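You operate a simulated robot arm through the tools that you are given. There is no shell and no other tool.

Carry out the task below with a simulated robot arm. There is one attempt and no reset: what you move stays moved.

JOB
The bagger stopped in mid-seal: jog the aisle bar, the plate and the pop-up home.
Fine: jog dial On first and Off last; plate before pop-up; three presses, no other button. Where these are worked on the way, their far stop is far enough and under half their travel is too little: jog dial.
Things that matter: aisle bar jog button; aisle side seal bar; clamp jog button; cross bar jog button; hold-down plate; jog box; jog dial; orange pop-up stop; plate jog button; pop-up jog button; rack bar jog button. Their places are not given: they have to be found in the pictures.

It is judged by the outcome, as a careful person would: the job done as asked, and still so three seconds after it is handed in. It fails if anything else is knocked over, pushed out of place, dropped, spilled or broken. A push-on lid holds only when it is set on centred and level and pressed home; a screw cap is set on level and turned clockwise until tight.

ROBOT AND FRAMES
A 7-joint arm with a fingered hand, fixed in place. Base frame: the origin is on the floor under the middle of its stand, x ahead of it, y to its left, z up. Lengths are in cm, angles in degrees, forces in N, time in s.
It reaches about 102.3 cm from its shoulder. Its first joint turns from -166.0 to 166.0 degrees. Payload 4 kg.
The TCP is the grasp point between the finger pads, 3 cm short of the fingertips. In the tool frame z runs along the fingers and y along their closing line. The gripper opens to 10.4 cm; its body begins 3.5 cm behind the TCP. The gripper is a hand of 4 fingers: y runs from the thumb to the fingers, the wrist lies at [-1.5, -11.3, -19] in the tool frame.
Orientation is that of the tool frame in the base frame, as a unit quaternion [w, x, y, z]. With the fingers straight down and the wrist toward the robot, the tool's x, y and z point along [0, 1, 0], [1, 0, 0] and [0, 0, -1] of the base frame.

CONTROLS
- The arm moves only by the tool nudge_tool. Its argument "plan" is a list of rows, each a list of 6 numbers: the shift along the tool's x, y, z in cm, then the turn, a rotation vector about the tool's x, y, z in degrees. In form: [[tx, ty, tz, ax, ay, az], ...]. A call has 1 to 20 rows; each row is the pose to reach, as a shift and turn from the pose commanded when the call began, along the tool's axes at that moment. Each row takes 0.2 s and may step no farther than 5 cm and 8.6 degrees from the row before; otherwise, the whole call is refused. A pose out of reach is approached as far as the arm can. The call stops where the force on the tool passes 40 N (or 10 N more than at its start, if that is more) or the arm is blocked; 0.2 s more then pass. In this call time passes only in rows, and 0.2 s behind the last. It gives the time, the measured TCP pose, the force on the tool (base axes), the opening and the grip force at its end, in the units of the frame above (readings bear some noise), with the torque about the TCP (base axes, N m) and any sound that the robot's microphone picked up.
- Cameras (640 x 400 px; columns grow to the right, rows downward): "scene" is fixed at [39.99, 49.95, 164.28]; the picture's right is [-1.00, 0.08, 0.00], its down [0.03, 0.33, -0.94] and it looks along [-0.08, -0.94, -0.33] (base axes); focal length 357 px, centre (320, 200). "wrist" rides on the gripper at [6.1, -9.2, -13.1] in the tool frame; the picture's right is [-0.81, 0.28, -0.52], its down [-0.53, -0.71, 0.45] and it looks along [-0.24, 0.64, 0.72] (tool axes); focal length 275 px, centre (320, 200).
- get_image(camera): a new picture of that camera. The clock stands still meanwhile.
- move_fingers(index, middle, ring, thumb_bend, thumb_turn): sets how far each is bent, from 0 (flat) to 1 (curled in); at 0.3 the hand is open as for a grip, at 0.7 the pads meet at the TCP. One left out holds its place. A second passes; each finger stops where it meets its share of the squeeze, and holds until it gets a number again. It is the only way to open and close the hand. It gives what a move gives, with no picture; readings hold the bend of each and the force on the fingers (four entries, about 0 where the hand has none), thumb and palm. thumb_turn goes from beside the hand (0) to across from the fingers (1), as for a grip.
- probe_pixels(camera, pixels): for up to 12 pixels [column, row] of the newest picture of that camera ("zoom" is the newest enlarged one), the place [x, y, z] in the base frame of the surface seen there, good to about 0.2 cm. The clock stands still meanwhile.
- enlarge(camera, box): a new picture of the part [left, top, right, bottom] of that camera's present view, enlarged. The clock stands still meanwhile.
- finish_job(): hands the job in; it is judged then, once.

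Open the gripper and draw the arm clear of the work before you hand the job in, unless the task says otherwise.

The tools are called after ">>>" by a JSON object that holds its "method" and its "body". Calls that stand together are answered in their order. nudge_tool: Moves the arm, as the interface text tells. Its arguments: {"type":"object","properties":{"plan":{"type":"array"}},"required":["plan"]} The other tools are called the same way: move_fingers (index, middle, ring, thumb_bend, thumb_turn) moves the fingers one by one; get_image (camera) takes a picture; probe_pixels (camera, pixels) gives the place of the surface under pixels of a picture; enlarge (camera, box) takes an enlarged picture of a part of a camera's view; finish_job () hands the job in.

At the start:

```text
time_s: 0.0
tool_pos: [33.7, -41.35, 146.58]
tcp_rot: [0.0, 0.707, 0.707, 0.001]
wrist_force: [0.3, 0.2, 0.9]
ft_torque: [0.01, -0.02, -0.04]
width: 10.35
grip_force: 0.0
shape: jaw
bend: [0.3, 0.3, 0.3, 0.3, 0.98]
finger forces: [0.0, 0.0, 0.0, 0.1, 0.0, 0.1]
```

scene: 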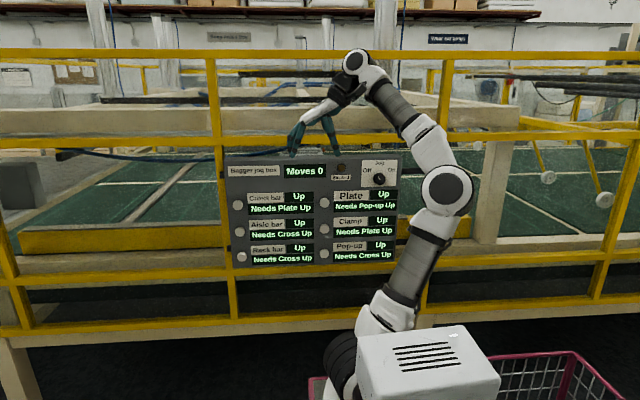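
wrist: 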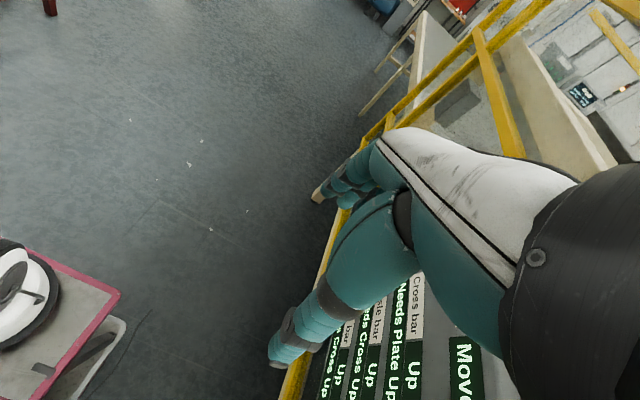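

The jog box shows at about (312, 210) in the scene picture, with a dial at (378, 178) and six buttons. I'll enlarge that area to read it.

>>> {"method": "enlarge", "body": {"camera": "scene", "box": [215, 140, 415, 275]}}

>>> {"method": "enlarge", "body": {"camera": "scene", "box": [0, 20, 640, 240]}}

```text
2.96 times, centred on (315, 208) of scene
```

zoom: 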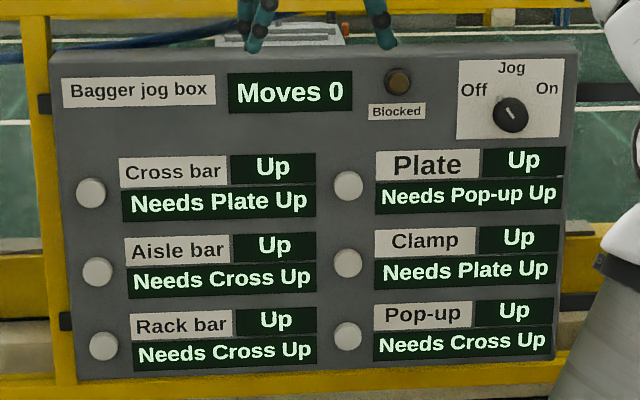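

```text
1.00 times, centred on (320, 130) of scene (not enlarged: the box is as wide or as high as the picture)
```

zoom: 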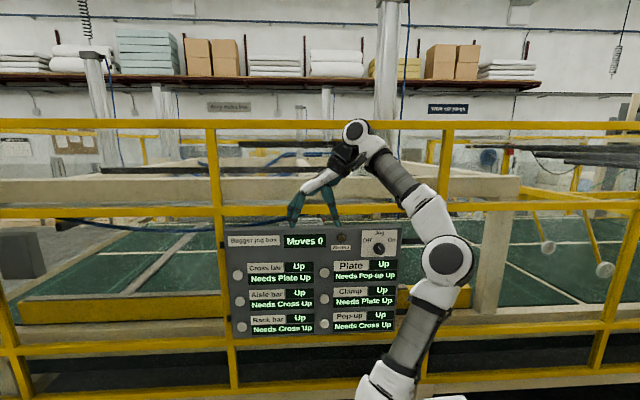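

The panel reads Plate "Needs Pop-up Up" and Aisle bar and Pop-up "Needs Cross Up", with everything currently Up. I'll take a fresh enlarged view and probe the places of the dial and the buttons.

>>> {"method": "enlarge", "body": {"camera": "scene", "box": [215, 140, 415, 275]}}

>>> {"method": "probe_pixels", "body": {"camera": "zoom", "pixels": [[511, 114], [511, 105], [470, 125], [540, 125], [348, 186], [347, 262], [347, 337], [97, 271], [90, 192], [103, 346], [397, 82], [300, 230]]}}

>>> {"method": "probe_pixels", "body": {"camera": "zoom", "pixels": [[60, 60], [570, 60], [75, 378], [555, 352], [330, 240], [320, 262], [372, 262], [500, 130], [525, 100], [260, 40], [385, 40], [40, 200]]}}

```text
2.96 times, centred on (315, 208) of scene
```

zoom: 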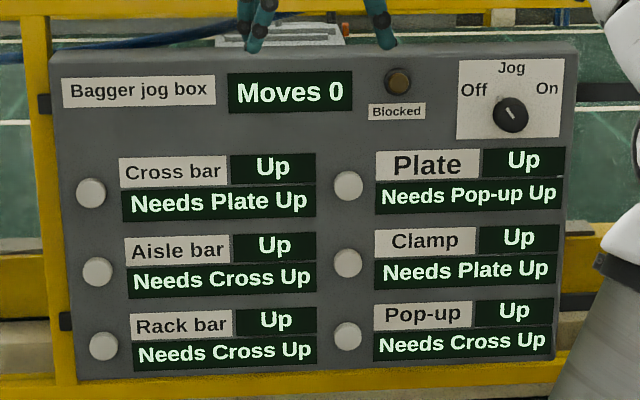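

```text
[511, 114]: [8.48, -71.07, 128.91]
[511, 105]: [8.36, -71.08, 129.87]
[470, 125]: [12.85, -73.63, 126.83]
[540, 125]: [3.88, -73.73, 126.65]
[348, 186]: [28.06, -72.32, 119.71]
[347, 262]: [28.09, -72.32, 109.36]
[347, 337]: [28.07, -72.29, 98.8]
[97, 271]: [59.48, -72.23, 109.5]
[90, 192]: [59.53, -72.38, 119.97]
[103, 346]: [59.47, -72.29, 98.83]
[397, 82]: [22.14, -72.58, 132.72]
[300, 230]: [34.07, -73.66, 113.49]
```

```text
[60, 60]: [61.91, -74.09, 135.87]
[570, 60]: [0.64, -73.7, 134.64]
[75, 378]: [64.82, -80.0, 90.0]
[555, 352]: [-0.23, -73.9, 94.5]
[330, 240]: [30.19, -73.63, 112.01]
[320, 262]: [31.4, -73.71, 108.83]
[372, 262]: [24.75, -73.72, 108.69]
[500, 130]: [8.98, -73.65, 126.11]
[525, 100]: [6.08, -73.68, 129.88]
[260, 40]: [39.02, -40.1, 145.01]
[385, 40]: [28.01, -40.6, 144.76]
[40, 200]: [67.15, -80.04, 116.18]
```

The buttons' front faces lie at y ≈ -72.3 and the panel face at y ≈ -73.7; the dial knob is centred near (8.4, -71, 129). I'll look closely at the dial and at the machine parts behind it.

>>> {"method": "enlarge", "body": {"camera": "scene", "box": [354, 155, 402, 190]}}

>>> {"method": "enlarge", "body": {"camera": "scene", "box": [260, 30, 480, 170]}}

>>> {"method": "enlarge", "body": {"camera": "scene", "box": [0, 60, 240, 250]}}

>>> {"method": "enlarge", "body": {"camera": "scene", "box": [400, 60, 640, 250]}}

```text
11.43 times, centred on (378, 172) of scene
```

zoom: 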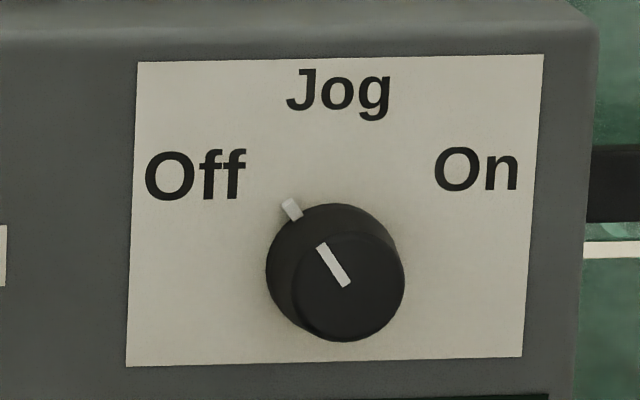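

```text
2.86 times, centred on (370, 100) of scene
```

zoom: 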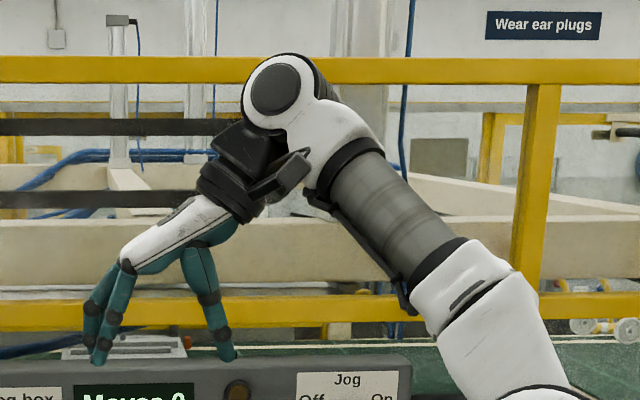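

```text
2.11 times, centred on (120, 155) of scene
```

zoom: 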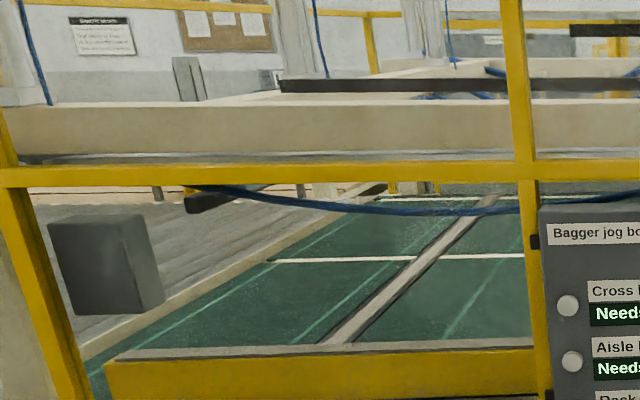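

```text
2.11 times, centred on (520, 155) of scene
```

zoom: 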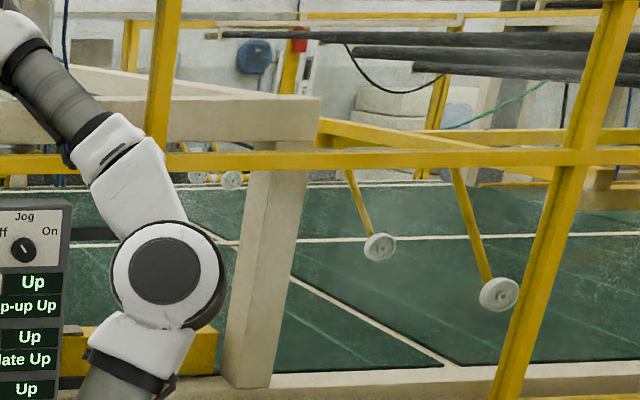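

The dial is a round knob of about 4 cm with its pointer at upper left (Off), so it must turn clockwise to On. I'll first swing the hand in place so that the fingers point at the panel (-90° about tool y), at the present spot well clear of the panel.

>>> {"method": "nudge_tool", "body": {"plan": [[0, 0, 0, 0, -8.18, 0], [0, 0, 0, 0, -16.36, 0], [0, 0, 0, 0, -24.55, 0], [0, 0, 0, 0, -32.73, 0], [0, 0, 0, 0, -40.91, 0], [0, 0, 0, 0, -49.09, 0], [0, 0, 0, 0, -57.27, 0], [0, 0, 0, 0, -65.45, 0], [0, 0, 0, 0, -73.64, 0], [0, 0, 0, 0, -81.82, 0], [0, 0, 0, 0, -90, 0]]}}

```text
time_s: 2.4
tool_pos: [33.71, -41.25, 146.67]
tcp_rot: [0.501, 0.5, 0.499, -0.5]
wrist_force: [0.3, 0.3, -0.3]
ft_torque: [0.05, -0.01, 0.0]
width: 10.37
grip_force: 0.0
shape: jaw
bend: [0.3, 0.3, 0.3, 0.3, 0.98]
finger forces: [0.1, 0.1, 0.0, 0.0, 0.0, 0.1]
```

The hand now points at the panel (tool z along -y). I'll look at both cameras.

>>> {"method": "get_image", "body": {"camera": "scene"}}

>>> {"method": "get_image", "body": {"camera": "wrist"}}

```text
taken
```

scene: 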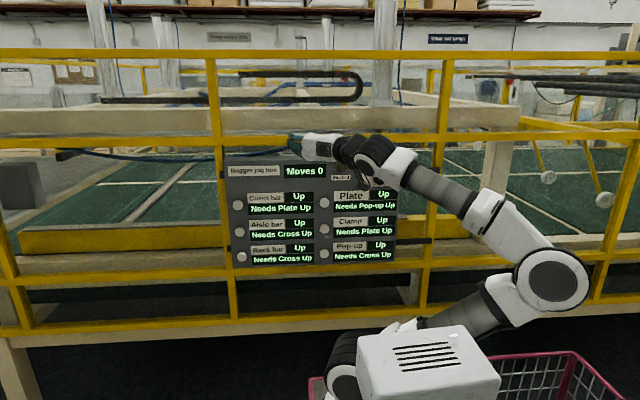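

```text
taken
```

wrist: 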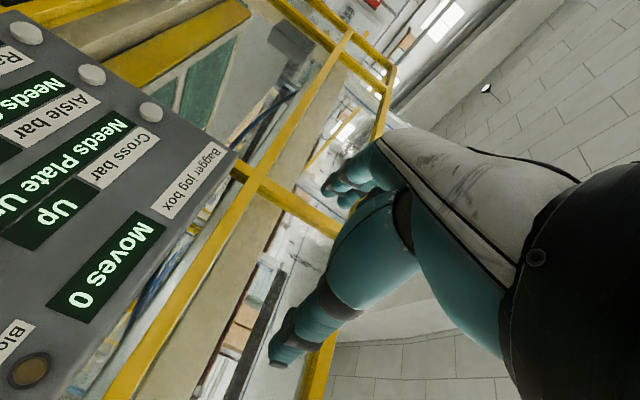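

Everything is clear. I'll probe the thumb tip (280, 355) and the fingertips near (335, 185) in the wrist picture to learn the hand's geometry.

>>> {"method": "enlarge", "body": {"camera": "wrist", "box": [240, 120, 480, 400]}}

>>> {"method": "probe_pixels", "body": {"camera": "wrist", "pixels": [[278, 358], [285, 345], [330, 188], [338, 180], [348, 200], [356, 190], [375, 160], [320, 300], [365, 240], [405, 210]]}}

>>> {"method": "enlarge", "body": {"camera": "scene", "box": [270, 110, 430, 210]}}

```text
1.43 times, centred on (360, 260) of wrist
```

zoom: 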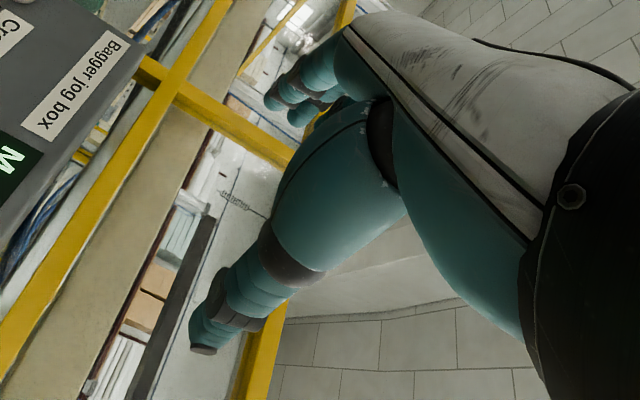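

```text
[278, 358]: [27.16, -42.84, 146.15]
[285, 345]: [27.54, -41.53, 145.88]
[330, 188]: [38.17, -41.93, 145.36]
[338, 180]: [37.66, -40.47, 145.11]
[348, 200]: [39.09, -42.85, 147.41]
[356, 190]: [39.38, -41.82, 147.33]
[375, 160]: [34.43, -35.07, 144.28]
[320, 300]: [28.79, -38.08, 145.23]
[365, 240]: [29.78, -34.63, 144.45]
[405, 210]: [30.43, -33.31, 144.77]
```

```text
4.00 times, centred on (350, 160) of scene
```

zoom: 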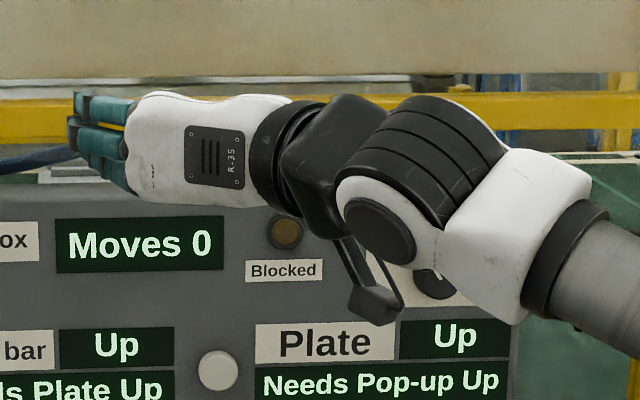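

I'll probe the backs of the three fingers in the scene zoom to find their spacing along tool x (vertical now).

>>> {"method": "probe_pixels", "body": {"camera": "zoom", "pixels": [[90, 100], [110, 103], [85, 130], [105, 136], [110, 165], [118, 178], [80, 112], [75, 125], [85, 150], [100, 170], [150, 105], [150, 190]]}}

>>> {"method": "enlarge", "body": {"camera": "scene", "box": [280, 125, 320, 165]}}

```text
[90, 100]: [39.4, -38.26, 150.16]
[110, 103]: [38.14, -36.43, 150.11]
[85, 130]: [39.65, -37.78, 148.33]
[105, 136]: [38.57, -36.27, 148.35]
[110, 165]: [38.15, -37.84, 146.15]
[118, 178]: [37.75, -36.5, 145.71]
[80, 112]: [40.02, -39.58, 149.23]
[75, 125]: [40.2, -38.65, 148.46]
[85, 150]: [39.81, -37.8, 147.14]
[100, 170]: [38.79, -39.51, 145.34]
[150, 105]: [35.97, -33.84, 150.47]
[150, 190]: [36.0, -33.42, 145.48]
```

```text
10.00 times, centred on (300, 145) of scene
```

zoom: 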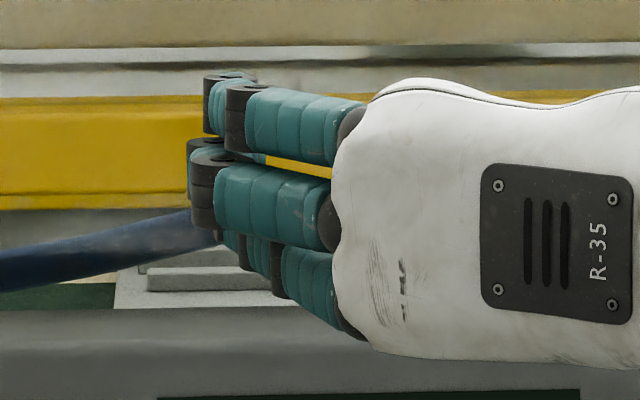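

The three fingers lie about 2 cm apart along tool x. I'll close the hand part way in the air to see where the tips come together before gripping the dial.

>>> {"method": "move_fingers", "body": {"index": 0.55, "middle": 0.55, "ring": 0.55, "thumb_bend": 0.55, "thumb_turn": 1.0}}

>>> {"method": "enlarge", "body": {"camera": "wrist", "box": [240, 120, 480, 400]}}

>>> {"method": "enlarge", "body": {"camera": "scene", "box": [280, 125, 320, 165]}}

```text
time_s: 3.4
tool_pos: [33.75, -41.29, 146.56]
tcp_rot: [0.501, 0.501, 0.499, -0.499]
wrist_force: [-0.9, -0.5, 0.6]
ft_torque: [0.02, 0.0, -0.01]
width: 3.92
grip_force: 0.0
shape: fingers
bend: [0.55, 0.55, 0.55, 0.55, 1.0]
finger forces: [0.0, 0.0, 0.1, 0.0, 0.0, 0.1]
```

```text
1.43 times, centred on (360, 260) of wrist
```

zoom: 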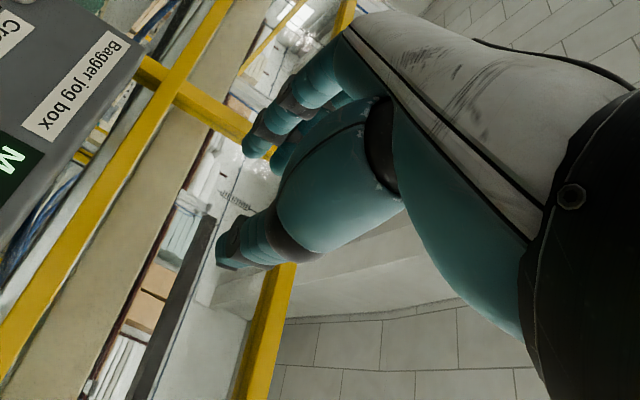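

```text
10.00 times, centred on (300, 145) of scene
```

zoom: 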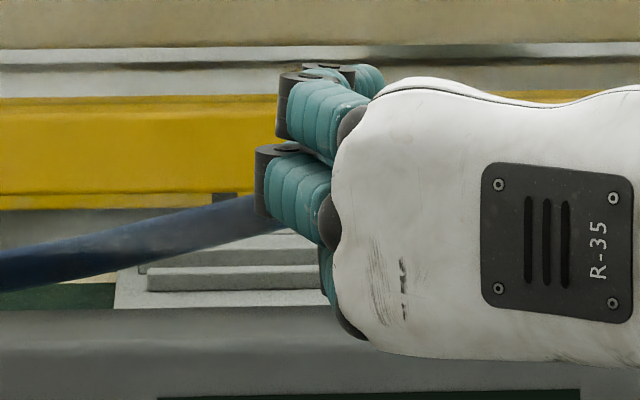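

At bend 0.55 the opening reads 3.92 cm, close to the knob's diameter. I'll probe the tips in the wrist picture: thumb (225, 255), near finger (250, 150) and second finger (280, 165) of the zoom.

>>> {"method": "enlarge", "body": {"camera": "wrist", "box": [310, 150, 400, 320]}}

>>> {"method": "get_image", "body": {"camera": "wrist"}}

>>> {"method": "probe_pixels", "body": {"camera": "wrist", "pixels": [[310, 300], [302, 288], [306, 292], [313, 280], [325, 285], [335, 225], [334, 232], [342, 220], [350, 232], [356, 235], [345, 210], [350, 190]]}}

```text
2.35 times, centred on (355, 235) of wrist
```

zoom: 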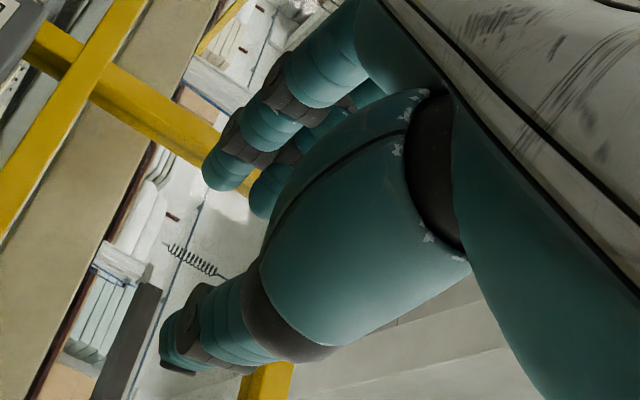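

```text
taken
```

wrist: 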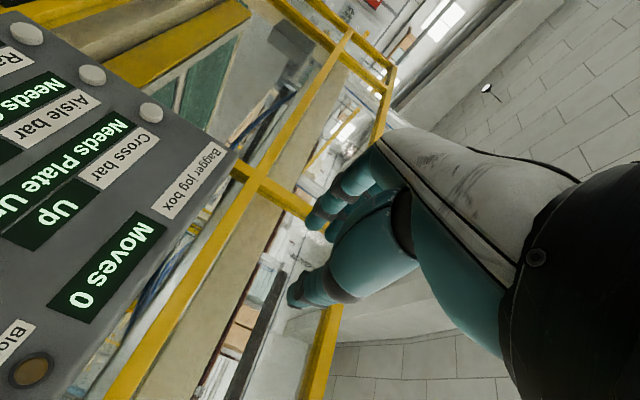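

```text
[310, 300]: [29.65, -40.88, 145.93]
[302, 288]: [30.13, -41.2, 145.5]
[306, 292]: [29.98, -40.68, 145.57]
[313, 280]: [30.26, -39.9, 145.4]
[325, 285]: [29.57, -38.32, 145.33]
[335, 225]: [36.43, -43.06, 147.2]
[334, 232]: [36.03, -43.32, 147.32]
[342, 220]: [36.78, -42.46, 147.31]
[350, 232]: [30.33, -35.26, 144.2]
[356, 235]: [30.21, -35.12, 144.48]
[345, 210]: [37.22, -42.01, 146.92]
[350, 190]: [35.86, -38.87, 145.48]
```

The tip pixels in the full wrist picture are about (311, 222) for finger one, (331, 236) for finger two and (292, 300) for the thumb; I'll probe these.

>>> {"method": "probe_pixels", "body": {"camera": "wrist", "pixels": [[311, 222], [308, 217], [315, 210], [312, 226], [331, 236], [329, 232], [292, 300], [291, 294], [296, 306], [300, 300], [320, 205]]}}

```text
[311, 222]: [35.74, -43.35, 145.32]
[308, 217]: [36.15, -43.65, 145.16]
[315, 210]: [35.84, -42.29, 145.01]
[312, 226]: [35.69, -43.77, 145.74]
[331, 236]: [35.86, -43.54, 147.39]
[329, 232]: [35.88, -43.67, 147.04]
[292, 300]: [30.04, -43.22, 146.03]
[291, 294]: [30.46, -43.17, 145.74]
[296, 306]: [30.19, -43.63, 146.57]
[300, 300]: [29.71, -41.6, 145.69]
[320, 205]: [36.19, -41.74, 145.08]
```

Index and middle straddle the thumb line (tool x ≈ +0.7 and -1.3), with the ring at about -3.3 off to the side. I'll curl the ring, open the others to about 0.42, and move in front of the dial near (8.1, -60, 128.3) with the hand pre-turned -35° about its axis.

>>> {"method": "move_fingers", "body": {"index": 0.4, "middle": 0.4, "ring": 1.0, "thumb_bend": 0.4, "thumb_turn": 1.0}}

>>> {"method": "nudge_tool", "body": {"plan": [[1.83, -2.57, 1.4, 0, 0, -3.5], [3.65, -5.13, 2.8, 0, 0, -7], [5.48, -7.7, 4.2, 0, 0, -10.5], [7.3, -10.26, 5.6, 0, 0, -14], [9.13, -12.83, 7, 0, 0, -17.5], [10.96, -15.39, 8.4, 0, 0, -21], [12.78, -17.96, 9.8, 0, 0, -24.5], [14.61, -20.52, 11.2, 0, 0, -28], [16.43, -23.09, 12.6, 0, 0, -31.5], [18.26, -25.65, 14, 0, 0, -35]]}}

>>> {"method": "get_image", "body": {"camera": "wrist"}}

>>> {"method": "get_image", "body": {"camera": "scene"}}

```text
time_s: 4.4
tool_pos: [33.6, -41.38, 146.58]
tcp_rot: [0.501, 0.5, 0.5, -0.5]
wrist_force: [0.1, 0.2, 0.3]
ft_torque: [0.01, 0.01, 0.03]
width: 7.72
grip_force: 0.1
shape: fingers
bend: [0.4, 0.4, 1.0, 0.4, 0.99]
finger forces: [0.1, 0.1, 0.1, 0.0, 0.1, 0.0]
```

```text
time_s: 6.6
tool_pos: [8.2, -55.25, 128.35]
tcp_rot: [-0.327, -0.326, -0.627, 0.627]
wrist_force: [0.2, -0.3, -0.2]
ft_torque: [0.01, 0.04, 0.0]
width: 7.74
grip_force: 0.1
shape: fingers
bend: [0.4, 0.4, 1.0, 0.4, 0.99]
finger forces: [0.1, 0.0, 0.0, 0.1, 0.0, 0.0]
```

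```text
taken
```

wrist: 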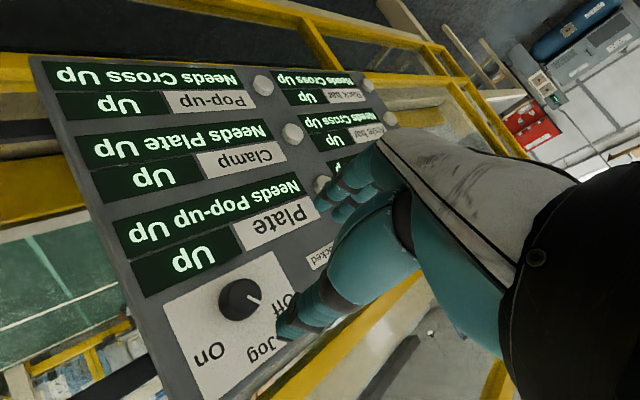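

```text
taken
```

scene: 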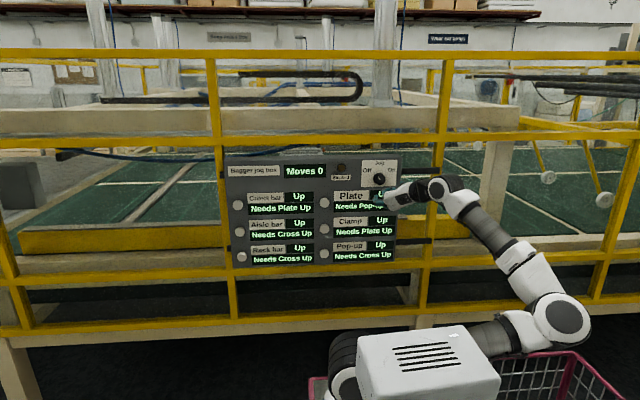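

The dial is in plain view in both pictures. I'll zoom the wrist view on it and probe its front-face rim to get its centre.

>>> {"method": "enlarge", "body": {"camera": "wrist", "box": [180, 250, 300, 350]}}

>>> {"method": "enlarge", "body": {"camera": "scene", "box": [340, 150, 420, 210]}}

```text
4.00 times, centred on (240, 300) of wrist
```

zoom: 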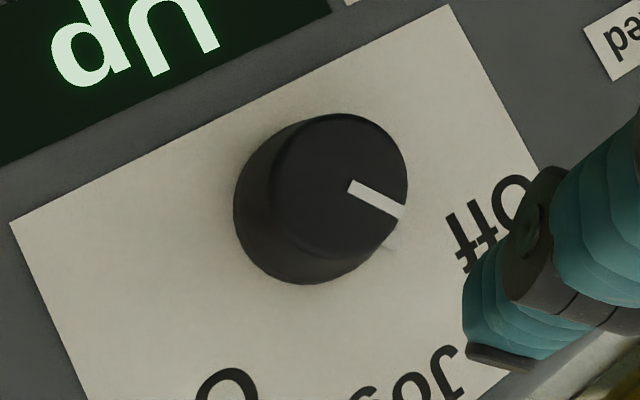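

```text
6.67 times, centred on (380, 180) of scene
```

zoom: 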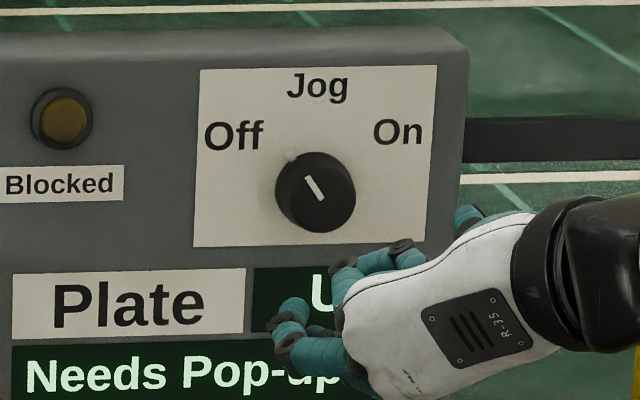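

I'll probe the front-face rim and centre of the knob from both views.

>>> {"method": "probe_pixels", "body": {"camera": "zoom", "pixels": [[288, 192], [352, 195], [320, 160], [320, 228], [320, 194], [278, 180], [308, 178], [322, 200], [290, 155], [300, 235]]}}

>>> {"method": "probe_pixels", "body": {"camera": "wrist", "pixels": [[244.5, 296.8], [229, 298], [261, 297], [246, 280], [242, 314], [258, 311], [221, 308], [233, 320], [225, 290], [300, 300]]}}

```text
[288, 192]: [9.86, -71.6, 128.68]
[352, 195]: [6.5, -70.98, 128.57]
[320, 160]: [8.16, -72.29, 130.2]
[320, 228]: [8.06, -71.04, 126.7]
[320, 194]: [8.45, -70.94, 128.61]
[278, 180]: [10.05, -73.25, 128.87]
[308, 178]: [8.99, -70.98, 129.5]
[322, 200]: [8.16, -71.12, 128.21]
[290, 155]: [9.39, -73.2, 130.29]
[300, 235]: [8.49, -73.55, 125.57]
```

```text
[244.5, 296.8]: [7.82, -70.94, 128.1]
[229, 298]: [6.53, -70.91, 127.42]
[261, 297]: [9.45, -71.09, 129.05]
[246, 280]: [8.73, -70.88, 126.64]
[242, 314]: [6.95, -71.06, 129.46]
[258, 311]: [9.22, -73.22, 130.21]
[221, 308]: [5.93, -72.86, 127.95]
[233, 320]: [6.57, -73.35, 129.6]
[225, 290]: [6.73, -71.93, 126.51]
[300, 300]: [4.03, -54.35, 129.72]
```

The knob's axis is at about (8.0, 128.1), with radius 1.7 cm at the front (y -70.95) and 2.1 cm at the base. The pointer sits about 32° left of vertical. I'll centre on the axis and advance to y ≈ -66.6, then check alignment.

>>> {"method": "nudge_tool", "body": {"plan": [[0.15, 0.02, 3, 0, 0, 0], [0.35, 0.06, 6, 0, 0, 0], [0.35, 0.06, 9, 0, 0, 0], [0.35, 0.06, 11.25, 0, 0, 0]]}}

>>> {"method": "get_image", "body": {"camera": "wrist"}}

>>> {"method": "enlarge", "body": {"camera": "scene", "box": [340, 150, 420, 210]}}

```text
time_s: 7.6
tool_pos: [7.72, -66.24, 127.99]
tcp_rot: [-0.327, -0.329, -0.626, 0.627]
wrist_force: [0.1, 0.5, 0.7]
ft_torque: [0.02, -0.02, 0.03]
width: 7.76
grip_force: 0.0
shape: fingers
bend: [0.4, 0.4, 1.0, 0.4, 0.99]
finger forces: [0.1, 0.1, 0.1, 0.0, 0.1, 0.0]
```

```text
taken
```

wrist: 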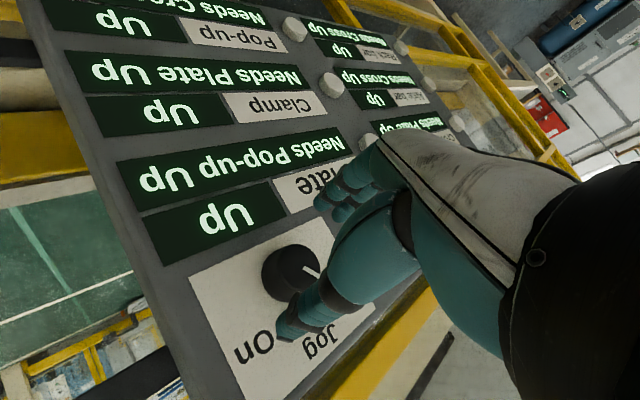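

```text
6.67 times, centred on (380, 180) of scene
```

zoom: 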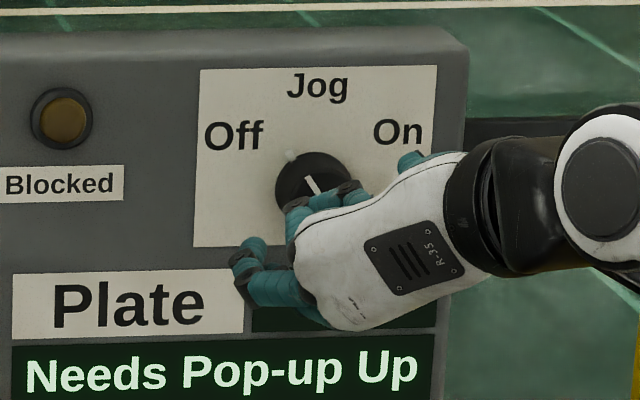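

The knob lies between the thumb and the two open fingers. I'll advance the last 4 cm so the tips straddle the knob just short of the panel.

>>> {"method": "nudge_tool", "body": {"plan": [[0, 0, 1, 0, 0, 0], [0, 0, 2, 0, 0, 0], [0, 0, 3, 0, 0, 0], [0, 0, 4, 0, 0, 0], [0, 0, 4, 0, 0, 0]]}}

>>> {"method": "get_image", "body": {"camera": "wrist"}}

>>> {"method": "enlarge", "body": {"camera": "scene", "box": [340, 150, 420, 210]}}

```text
time_s: 8.8
tool_pos: [7.86, -70.44, 128.07]
tcp_rot: [-0.327, -0.327, -0.627, 0.627]
wrist_force: [-0.1, 3.2, 0.7]
ft_torque: [0.1, 0.05, 0.15]
width: 7.76
grip_force: 2.1
shape: fingers
bend: [0.4, 0.39, 1.0, 0.4, 0.99]
finger forces: [0.1, 4.1, 0.0, 0.0, 0.0, 0.0]
```

```text
taken
```

wrist: 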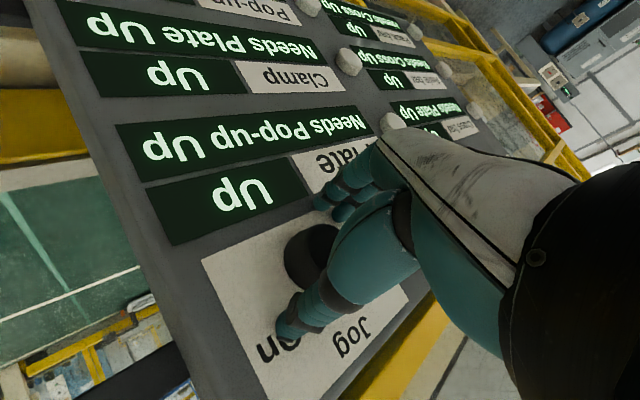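

```text
6.67 times, centred on (380, 180) of scene
```

zoom: 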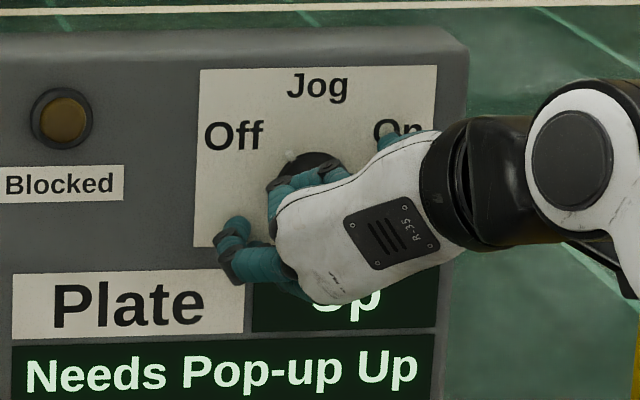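

The middle fingertip is touching the panel lightly (4 N), so it reaches a little farther than the others. I'll back off 0.8 cm, then close on the knob.

>>> {"method": "nudge_tool", "body": {"plan": [[0, 0, -0.4, 0, 0, 0], [0, 0, -0.8, 0, 0, 0], [0, 0, -0.8, 0, 0, 0]]}}

>>> {"method": "move_fingers", "body": {"index": 0.5, "middle": 0.5, "thumb_bend": 0.5}}

```text
time_s: 9.6
tool_pos: [7.9, -69.69, 127.91]
tcp_rot: [0.327, 0.326, 0.628, -0.627]
wrist_force: [-0.4, 0.1, -0.4]
ft_torque: [0.02, 0.05, 0.03]
width: 7.73
grip_force: 0.1
shape: fingers
bend: [0.4, 0.4, 1.0, 0.4, 0.99]
finger forces: [0.0, 0.0, 0.0, 0.0, 0.1, 0.0]
```

```text
time_s: 10.6
tool_pos: [7.84, -69.54, 127.91]
tcp_rot: [-0.327, -0.327, -0.627, 0.627]
wrist_force: [-0.3, 0.2, -0.8]
ft_torque: [-0.02, 0.01, 0.02]
width: 5.26
grip_force: 0.0
shape: fingers
bend: [0.5, 0.5, 1.0, 0.5, 1.0]
finger forces: [0.0, 0.0, 0.0, 0.0, 0.0, 0.0]
```

No contact yet at a 5.3 cm opening. I'll close further until the fingers take hold of the knob.

>>> {"method": "move_fingers", "body": {"index": 0.65, "middle": 0.65, "thumb_bend": 0.65}}

>>> {"method": "get_image", "body": {"camera": "wrist"}}

>>> {"method": "enlarge", "body": {"camera": "scene", "box": [340, 150, 420, 210]}}

```text
time_s: 11.6
tool_pos: [7.94, -69.71, 127.79]
tcp_rot: [0.327, 0.327, 0.627, -0.627]
wrist_force: [2.5, 1.4, -2.3]
ft_torque: [0.08, 0.03, 0.08]
width: 3.18
grip_force: 8.1
shape: fingers
bend: [0.59, 0.6, 1.0, 0.58, 1.0]
finger forces: [4.5, 5.3, 0.0, 0.0, 6.2, 0.0]
```

```text
taken
```

wrist: 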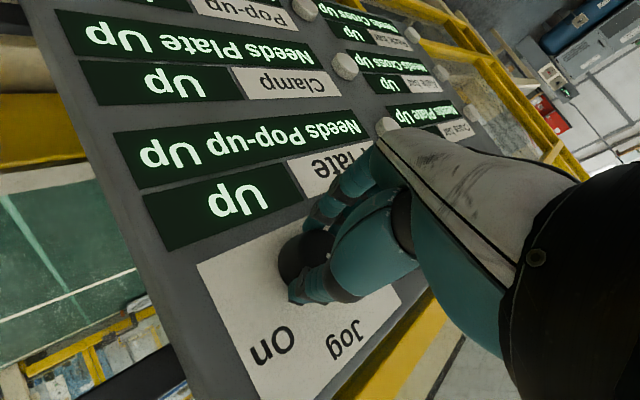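

```text
6.67 times, centred on (380, 180) of scene
```

zoom: 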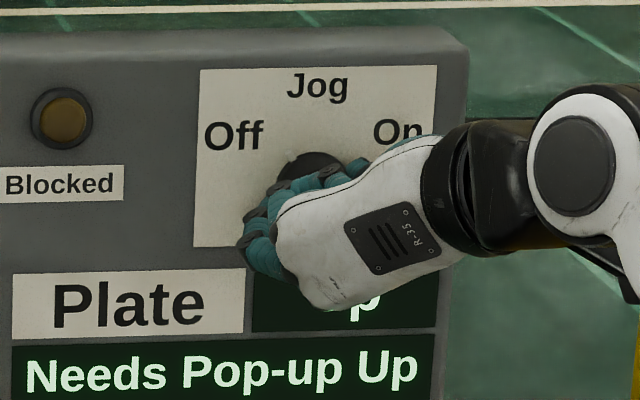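

The knob is held (4.5, 5.3 and 6.2 N). I'll turn clockwise (+ about tool z) by 40° first and look.

>>> {"method": "nudge_tool", "body": {"plan": [[0, 0, 0, 0, 0, 6], [0, 0, 0, 0, 0, 12], [0, 0, 0, 0, 0, 18], [0, 0, 0, 0, 0, 24], [0, 0, 0, 0, 0, 30], [0, 0, 0, 0, 0, 36], [0, 0, 0, 0, 0, 40]]}}

>>> {"method": "get_image", "body": {"camera": "wrist"}}

>>> {"method": "enlarge", "body": {"camera": "scene", "box": [340, 150, 420, 210]}}

```text
time_s: 13.2
tool_pos: [7.95, -69.61, 127.99]
tcp_rot: [0.522, 0.521, 0.478, -0.478]
wrist_force: [7.7, 5.8, -2.9]
ft_torque: [0.06, 0.03, 0.31]
width: 3.16
grip_force: 9.0
shape: fingers
bend: [0.58, 0.59, 1.0, 0.59, 1.0]
finger forces: [6.9, 6.4, 0.0, 0.0, 5.4, 0.0]
```

```text
taken
```

wrist: 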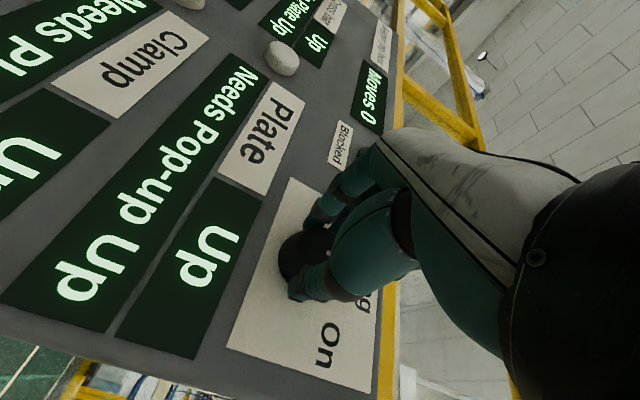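

```text
6.67 times, centred on (380, 180) of scene
```

zoom: 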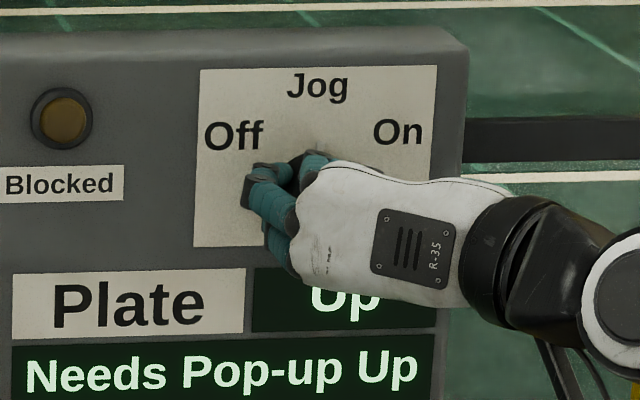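

The white tab on the knob has moved from (291, 155) to about (317, 153) in the zoom, so the knob is turning with the hand. I'll turn another 30°.

>>> {"method": "nudge_tool", "body": {"plan": [[0, 0, 0, 0, 0, 6], [0, 0, 0, 0, 0, 12], [0, 0, 0, 0, 0, 18], [0, 0, 0, 0, 0, 24], [0, 0, 0, 0, 0, 30]]}}

>>> {"method": "get_image", "body": {"camera": "wrist"}}

>>> {"method": "enlarge", "body": {"camera": "scene", "box": [340, 150, 420, 210]}}

```text
time_s: 14.4
tool_pos: [8.05, -69.58, 128.04]
tcp_rot: [0.625, 0.623, 0.332, -0.333]
wrist_force: [8.1, 2.6, -1.6]
ft_torque: [-0.02, 0.1, 0.3]
width: 3.2
grip_force: 8.7
shape: fingers
bend: [0.57, 0.59, 1.0, 0.6, 1.0]
finger forces: [6.7, 5.5, 0.0, 0.0, 5.7, 0.1]
```

```text
taken
```

wrist: 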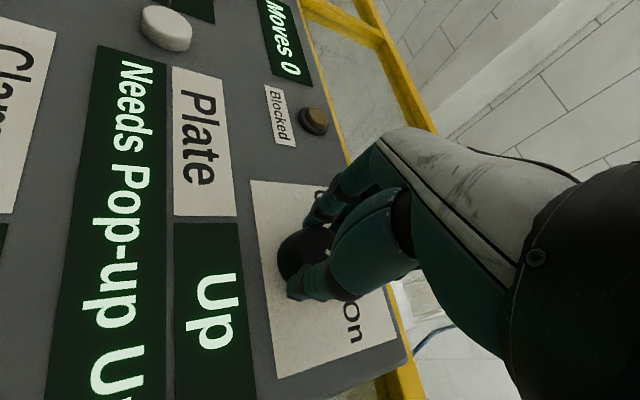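

```text
6.67 times, centred on (380, 180) of scene
```

zoom: 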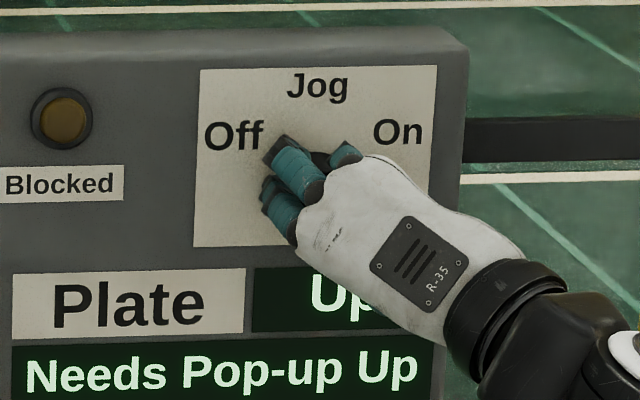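

There is no sign of the stop yet (torque about y only 0.1 N m). I'll turn on in small steps, another 20°.

>>> {"method": "nudge_tool", "body": {"plan": [[0, 0, 0, 0, 0, 5], [0, 0, 0, 0, 0, 10], [0, 0, 0, 0, 0, 15], [0, 0, 0, 0, 0, 20]]}}

>>> {"method": "enlarge", "body": {"camera": "scene", "box": [340, 150, 420, 210]}}

>>> {"method": "get_image", "body": {"camera": "wrist"}}

```text
time_s: 15.4
tool_pos: [3.31, -70.43, 133.63]
tcp_rot: [0.665, 0.67, 0.245, -0.219]
wrist_force: [2.2, 24.0, -3.5]
ft_torque: [0.29, -0.04, 0.04]
width: 0.94
grip_force: 12.0
shape: fingers
bend: [0.66, 0.66, 1.0, 0.67, 1.0]
finger forces: [5.3, 2.5, 0.0, 0.1, 15.9, 0.0]
out of reach, approached as far as the arm can: row 1, 2, 3, 4
stopped in row 4: the force on the tool passed its limit at 42 N (the readings are from after the stop); the commanded pose is now the measured one
```

```text
6.67 times, centred on (380, 180) of scene
```

zoom: 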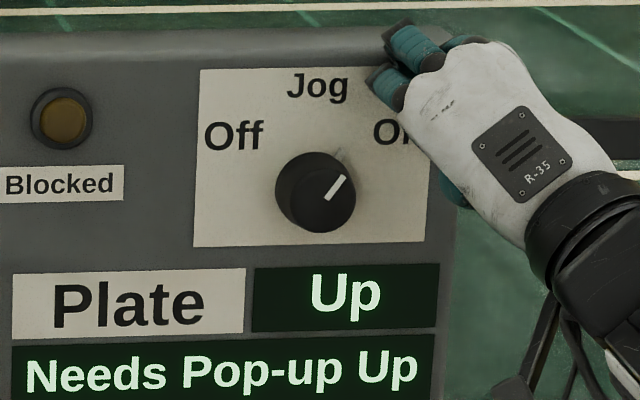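

```text
taken
```

wrist: 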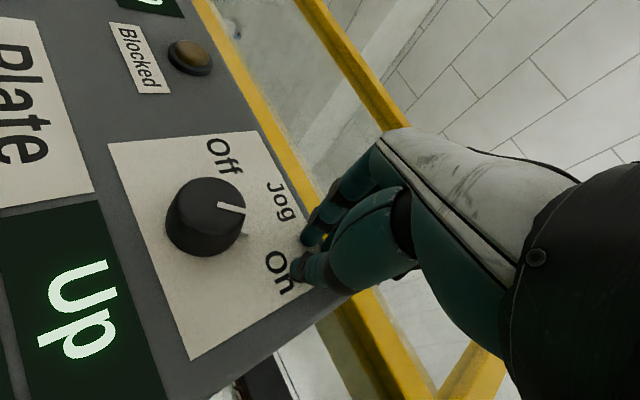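

The arm ran out of joint range and the hand slipped off, but the pointer now stands at about 41° right of vertical, toward On. I'll back the hand straight away from the panel before anything else.

>>> {"method": "nudge_tool", "body": {"plan": [[0, 0, -1, 0, 0, 0], [0, 0, -3, 0, 0, 0], [0, 0, -6, 0, 0, 0], [0, 0, -9, 0, 0, 0], [0, 0, -12, 0, 0, 0]]}}

>>> {"method": "get_image", "body": {"camera": "scene"}}

>>> {"method": "enlarge", "body": {"camera": "scene", "box": [215, 140, 415, 275]}}

>>> {"method": "get_image", "body": {"camera": "wrist"}}

```text
time_s: 16.6
tool_pos: [2.86, -58.86, 133.97]
tcp_rot: [0.664, 0.672, 0.245, -0.219]
wrist_force: [0.4, -0.2, 0.0]
ft_torque: [0.0, 0.01, -0.01]
width: 1.29
grip_force: 0.1
shape: fingers
bend: [0.65, 0.65, 1.0, 0.65, 1.0]
finger forces: [0.0, 0.0, 0.1, 0.0, 0.0, 0.0]
```

```text
taken
```

scene: 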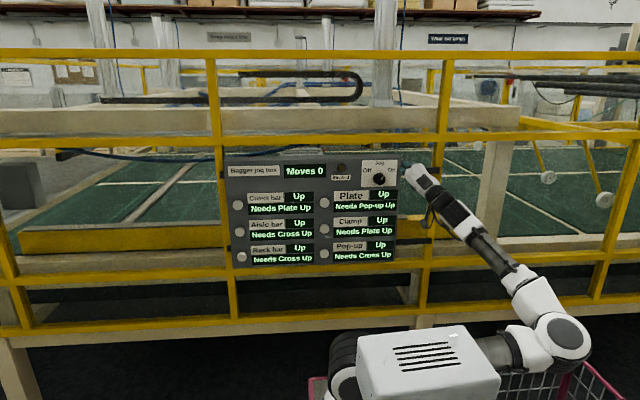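

```text
2.96 times, centred on (315, 208) of scene
```

zoom: 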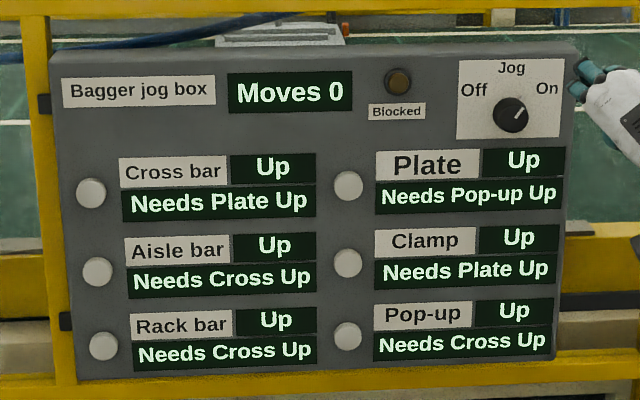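

```text
taken
```

wrist: 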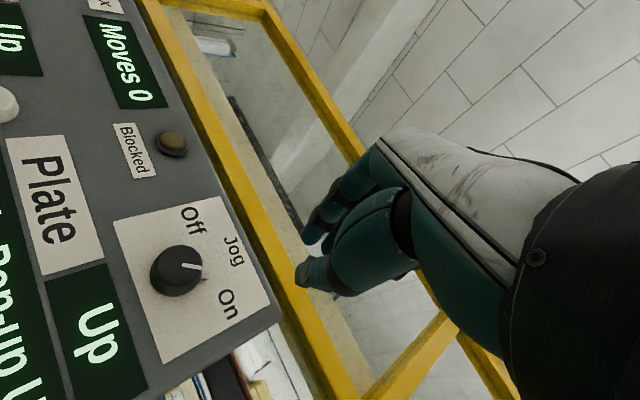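

The panel still reads Moves 0, with nothing pressed. I'll measure the pointer angle on the dial.

>>> {"method": "enlarge", "body": {"camera": "scene", "box": [354, 155, 402, 190]}}

```text
11.43 times, centred on (378, 172) of scene
```

zoom: 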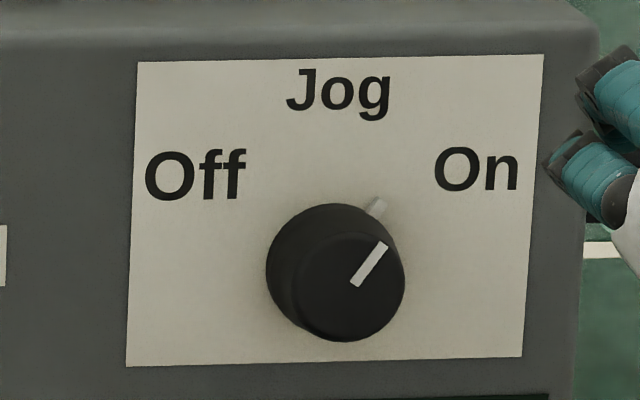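

The pointer mirrors its old place (36° right against 34° left before), so the dial is at On. Next I'll bring the hand back level at about (20, -58, 125) and set one finger straight for pressing.

>>> {"method": "nudge_tool", "body": {"plan": [[2.36, 0.44, 0, 0.13, -0.25, -6.45], [4.72, 0.88, 0, 0.27, -0.5, -12.9], [7.09, 1.31, 0, 0.4, -0.75, -19.35], [9.45, 1.75, 0, 0.54, -1, -25.8], [11.8, 2.19, 0, 0.67, -1.25, -32.25], [14.2, 2.63, 0, 0.8, -1.5, -38.7], [16.5, 3.06, 0, 0.94, -1.75, -45.15], [18.9, 3.5, 0, 1.07, -2, -51.6]]}}

>>> {"method": "move_fingers", "body": {"index": 0, "middle": 1.0, "ring": 1.0, "thumb_bend": 0.3, "thumb_turn": 0.0}}

>>> {"method": "get_image", "body": {"camera": "wrist"}}

>>> {"method": "get_image", "body": {"camera": "scene"}}

```text
time_s: 18.4
tool_pos: [19.88, -58.19, 124.89]
tcp_rot: [0.502, 0.501, 0.498, -0.499]
wrist_force: [0.9, 0.0, -0.9]
ft_torque: [-0.03, -0.01, 0.02]
width: 1.29
grip_force: 0.1
shape: fingers
bend: [0.65, 0.65, 1.0, 0.65, 1.0]
finger forces: [0.0, 0.0, 0.1, 0.0, 0.0, 0.1]
```

```text
time_s: 19.4
tool_pos: [19.8, -58.15, 124.84]
tcp_rot: [0.501, 0.5, 0.499, -0.5]
wrist_force: [-0.1, -0.3, -0.1]
ft_torque: [-0.03, 0.01, 0.01]
width: 15.17
grip_force: 0.1
shape: fingers
bend: [0.0, 1.0, 1.0, 0.3, 0.0]
finger forces: [0.0, 0.0, 0.0, 0.0, 0.0, 0.0]
```

```text
taken
```

wrist: 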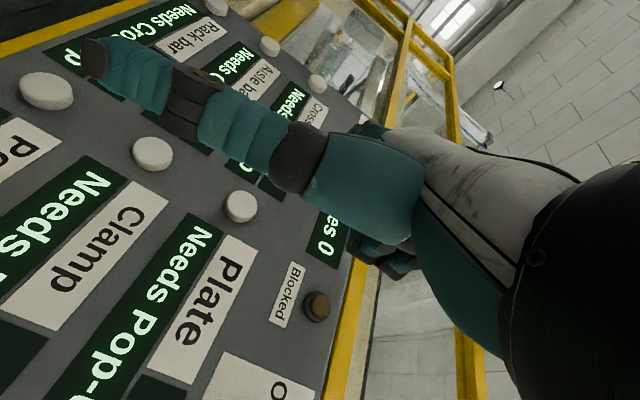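

```text
taken
```

scene: 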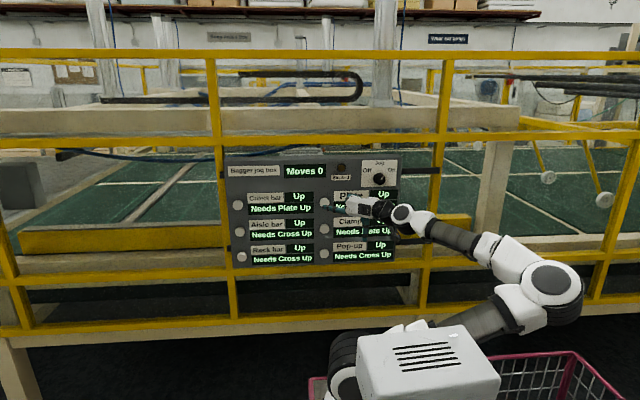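

The thumb, swung beside the hand, now sticks out across the wrist view toward (95, 60). I'll bring it back opposite and curl it so it stays out of the way.

>>> {"method": "move_fingers", "body": {"thumb_bend": 0.8, "thumb_turn": 1.0}}

>>> {"method": "get_image", "body": {"camera": "wrist"}}

>>> {"method": "enlarge", "body": {"camera": "scene", "box": [290, 160, 440, 260]}}

```text
time_s: 20.4
tool_pos: [19.86, -58.12, 124.83]
tcp_rot: [0.5, 0.501, 0.5, -0.499]
wrist_force: [0.2, -0.1, -0.5]
ft_torque: [0.0, -0.01, -0.01]
width: 7.31
grip_force: 0.1
shape: fingers
bend: [0.0, 1.0, 1.0, 0.8, 1.0]
finger forces: [0.0, 0.0, 0.0, 0.0, 0.0, 0.0]
```

```text
taken
```

wrist: 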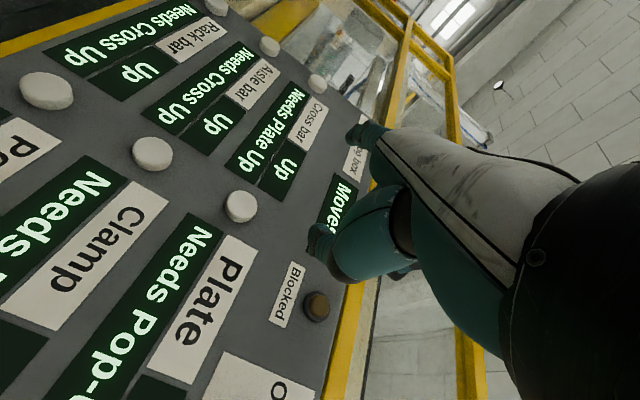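

```text
4.00 times, centred on (365, 210) of scene
```

zoom: 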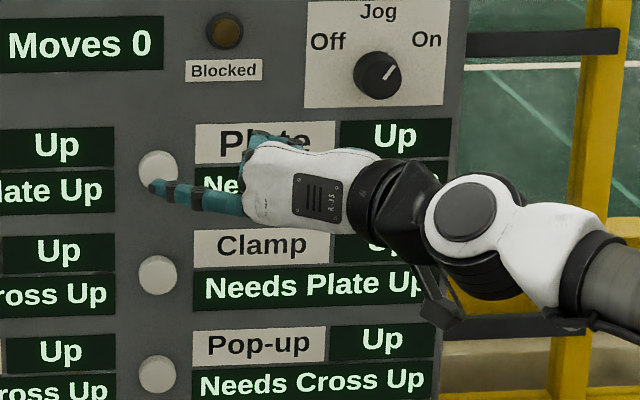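

I'll probe the straight index (scene zoom (155, 188) to (215, 195)) and the tips seen in the wrist view to learn its direction.

>>> {"method": "probe_pixels", "body": {"camera": "zoom", "pixels": [[152, 187], [156, 189], [170, 190], [185, 194], [205, 197], [230, 203], [265, 140], [285, 140], [250, 160], [250, 150]]}}

>>> {"method": "probe_pixels", "body": {"camera": "wrist", "pixels": [[350, 135], [356, 130], [362, 140], [372, 145], [312, 240], [315, 252], [325, 232], [330, 270]]}}

```text
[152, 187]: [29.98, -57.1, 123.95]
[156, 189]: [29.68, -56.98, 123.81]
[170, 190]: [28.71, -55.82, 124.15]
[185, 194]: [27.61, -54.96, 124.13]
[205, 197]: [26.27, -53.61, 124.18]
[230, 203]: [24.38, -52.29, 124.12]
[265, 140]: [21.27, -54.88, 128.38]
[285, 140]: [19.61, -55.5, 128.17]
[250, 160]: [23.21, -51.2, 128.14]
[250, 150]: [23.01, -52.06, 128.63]
```

```text
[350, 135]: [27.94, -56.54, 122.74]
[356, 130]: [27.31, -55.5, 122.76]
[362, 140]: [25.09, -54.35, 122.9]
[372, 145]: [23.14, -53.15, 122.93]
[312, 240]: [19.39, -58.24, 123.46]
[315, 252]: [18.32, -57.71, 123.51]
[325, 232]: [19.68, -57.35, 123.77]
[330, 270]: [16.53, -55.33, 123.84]
```

The straight index points about 53° outward, so a half bend is better: at about 0.45 its tip leads the hand along tool z, while the thumb and curled fingers stay behind. I'll set that and look.

>>> {"method": "move_fingers", "body": {"index": 0.45, "thumb_bend": 0.9}}

>>> {"method": "get_image", "body": {"camera": "wrist"}}

>>> {"method": "enlarge", "body": {"camera": "wrist", "box": [280, 110, 440, 290]}}

```text
time_s: 21.4
tool_pos: [19.96, -58.32, 124.97]
tcp_rot: [0.501, 0.5, 0.499, -0.5]
wrist_force: [-0.2, -0.1, 0.5]
ft_torque: [-0.03, 0.02, -0.01]
width: 1.39
grip_force: 0.0
shape: fingers
bend: [0.44, 1.0, 1.0, 0.9, 1.0]
finger forces: [0.0, 0.0, 0.0, 0.0, 0.1, 0.0]
```

```text
taken
```

wrist: 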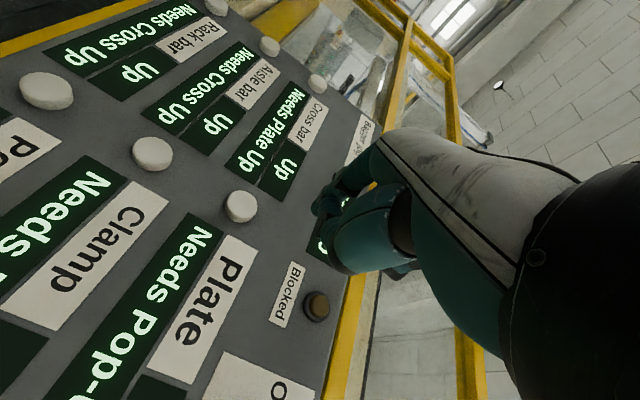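

```text
2.22 times, centred on (360, 200) of wrist
```

zoom: 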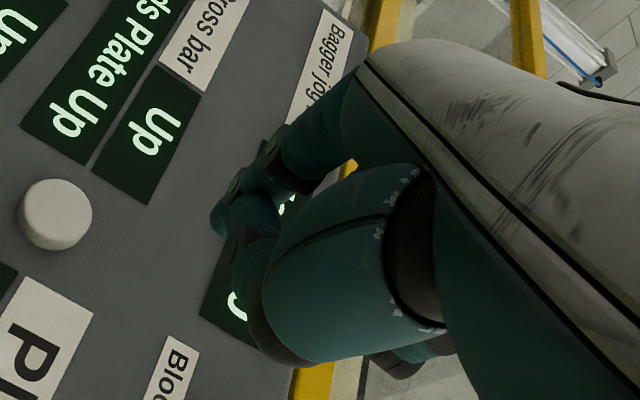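

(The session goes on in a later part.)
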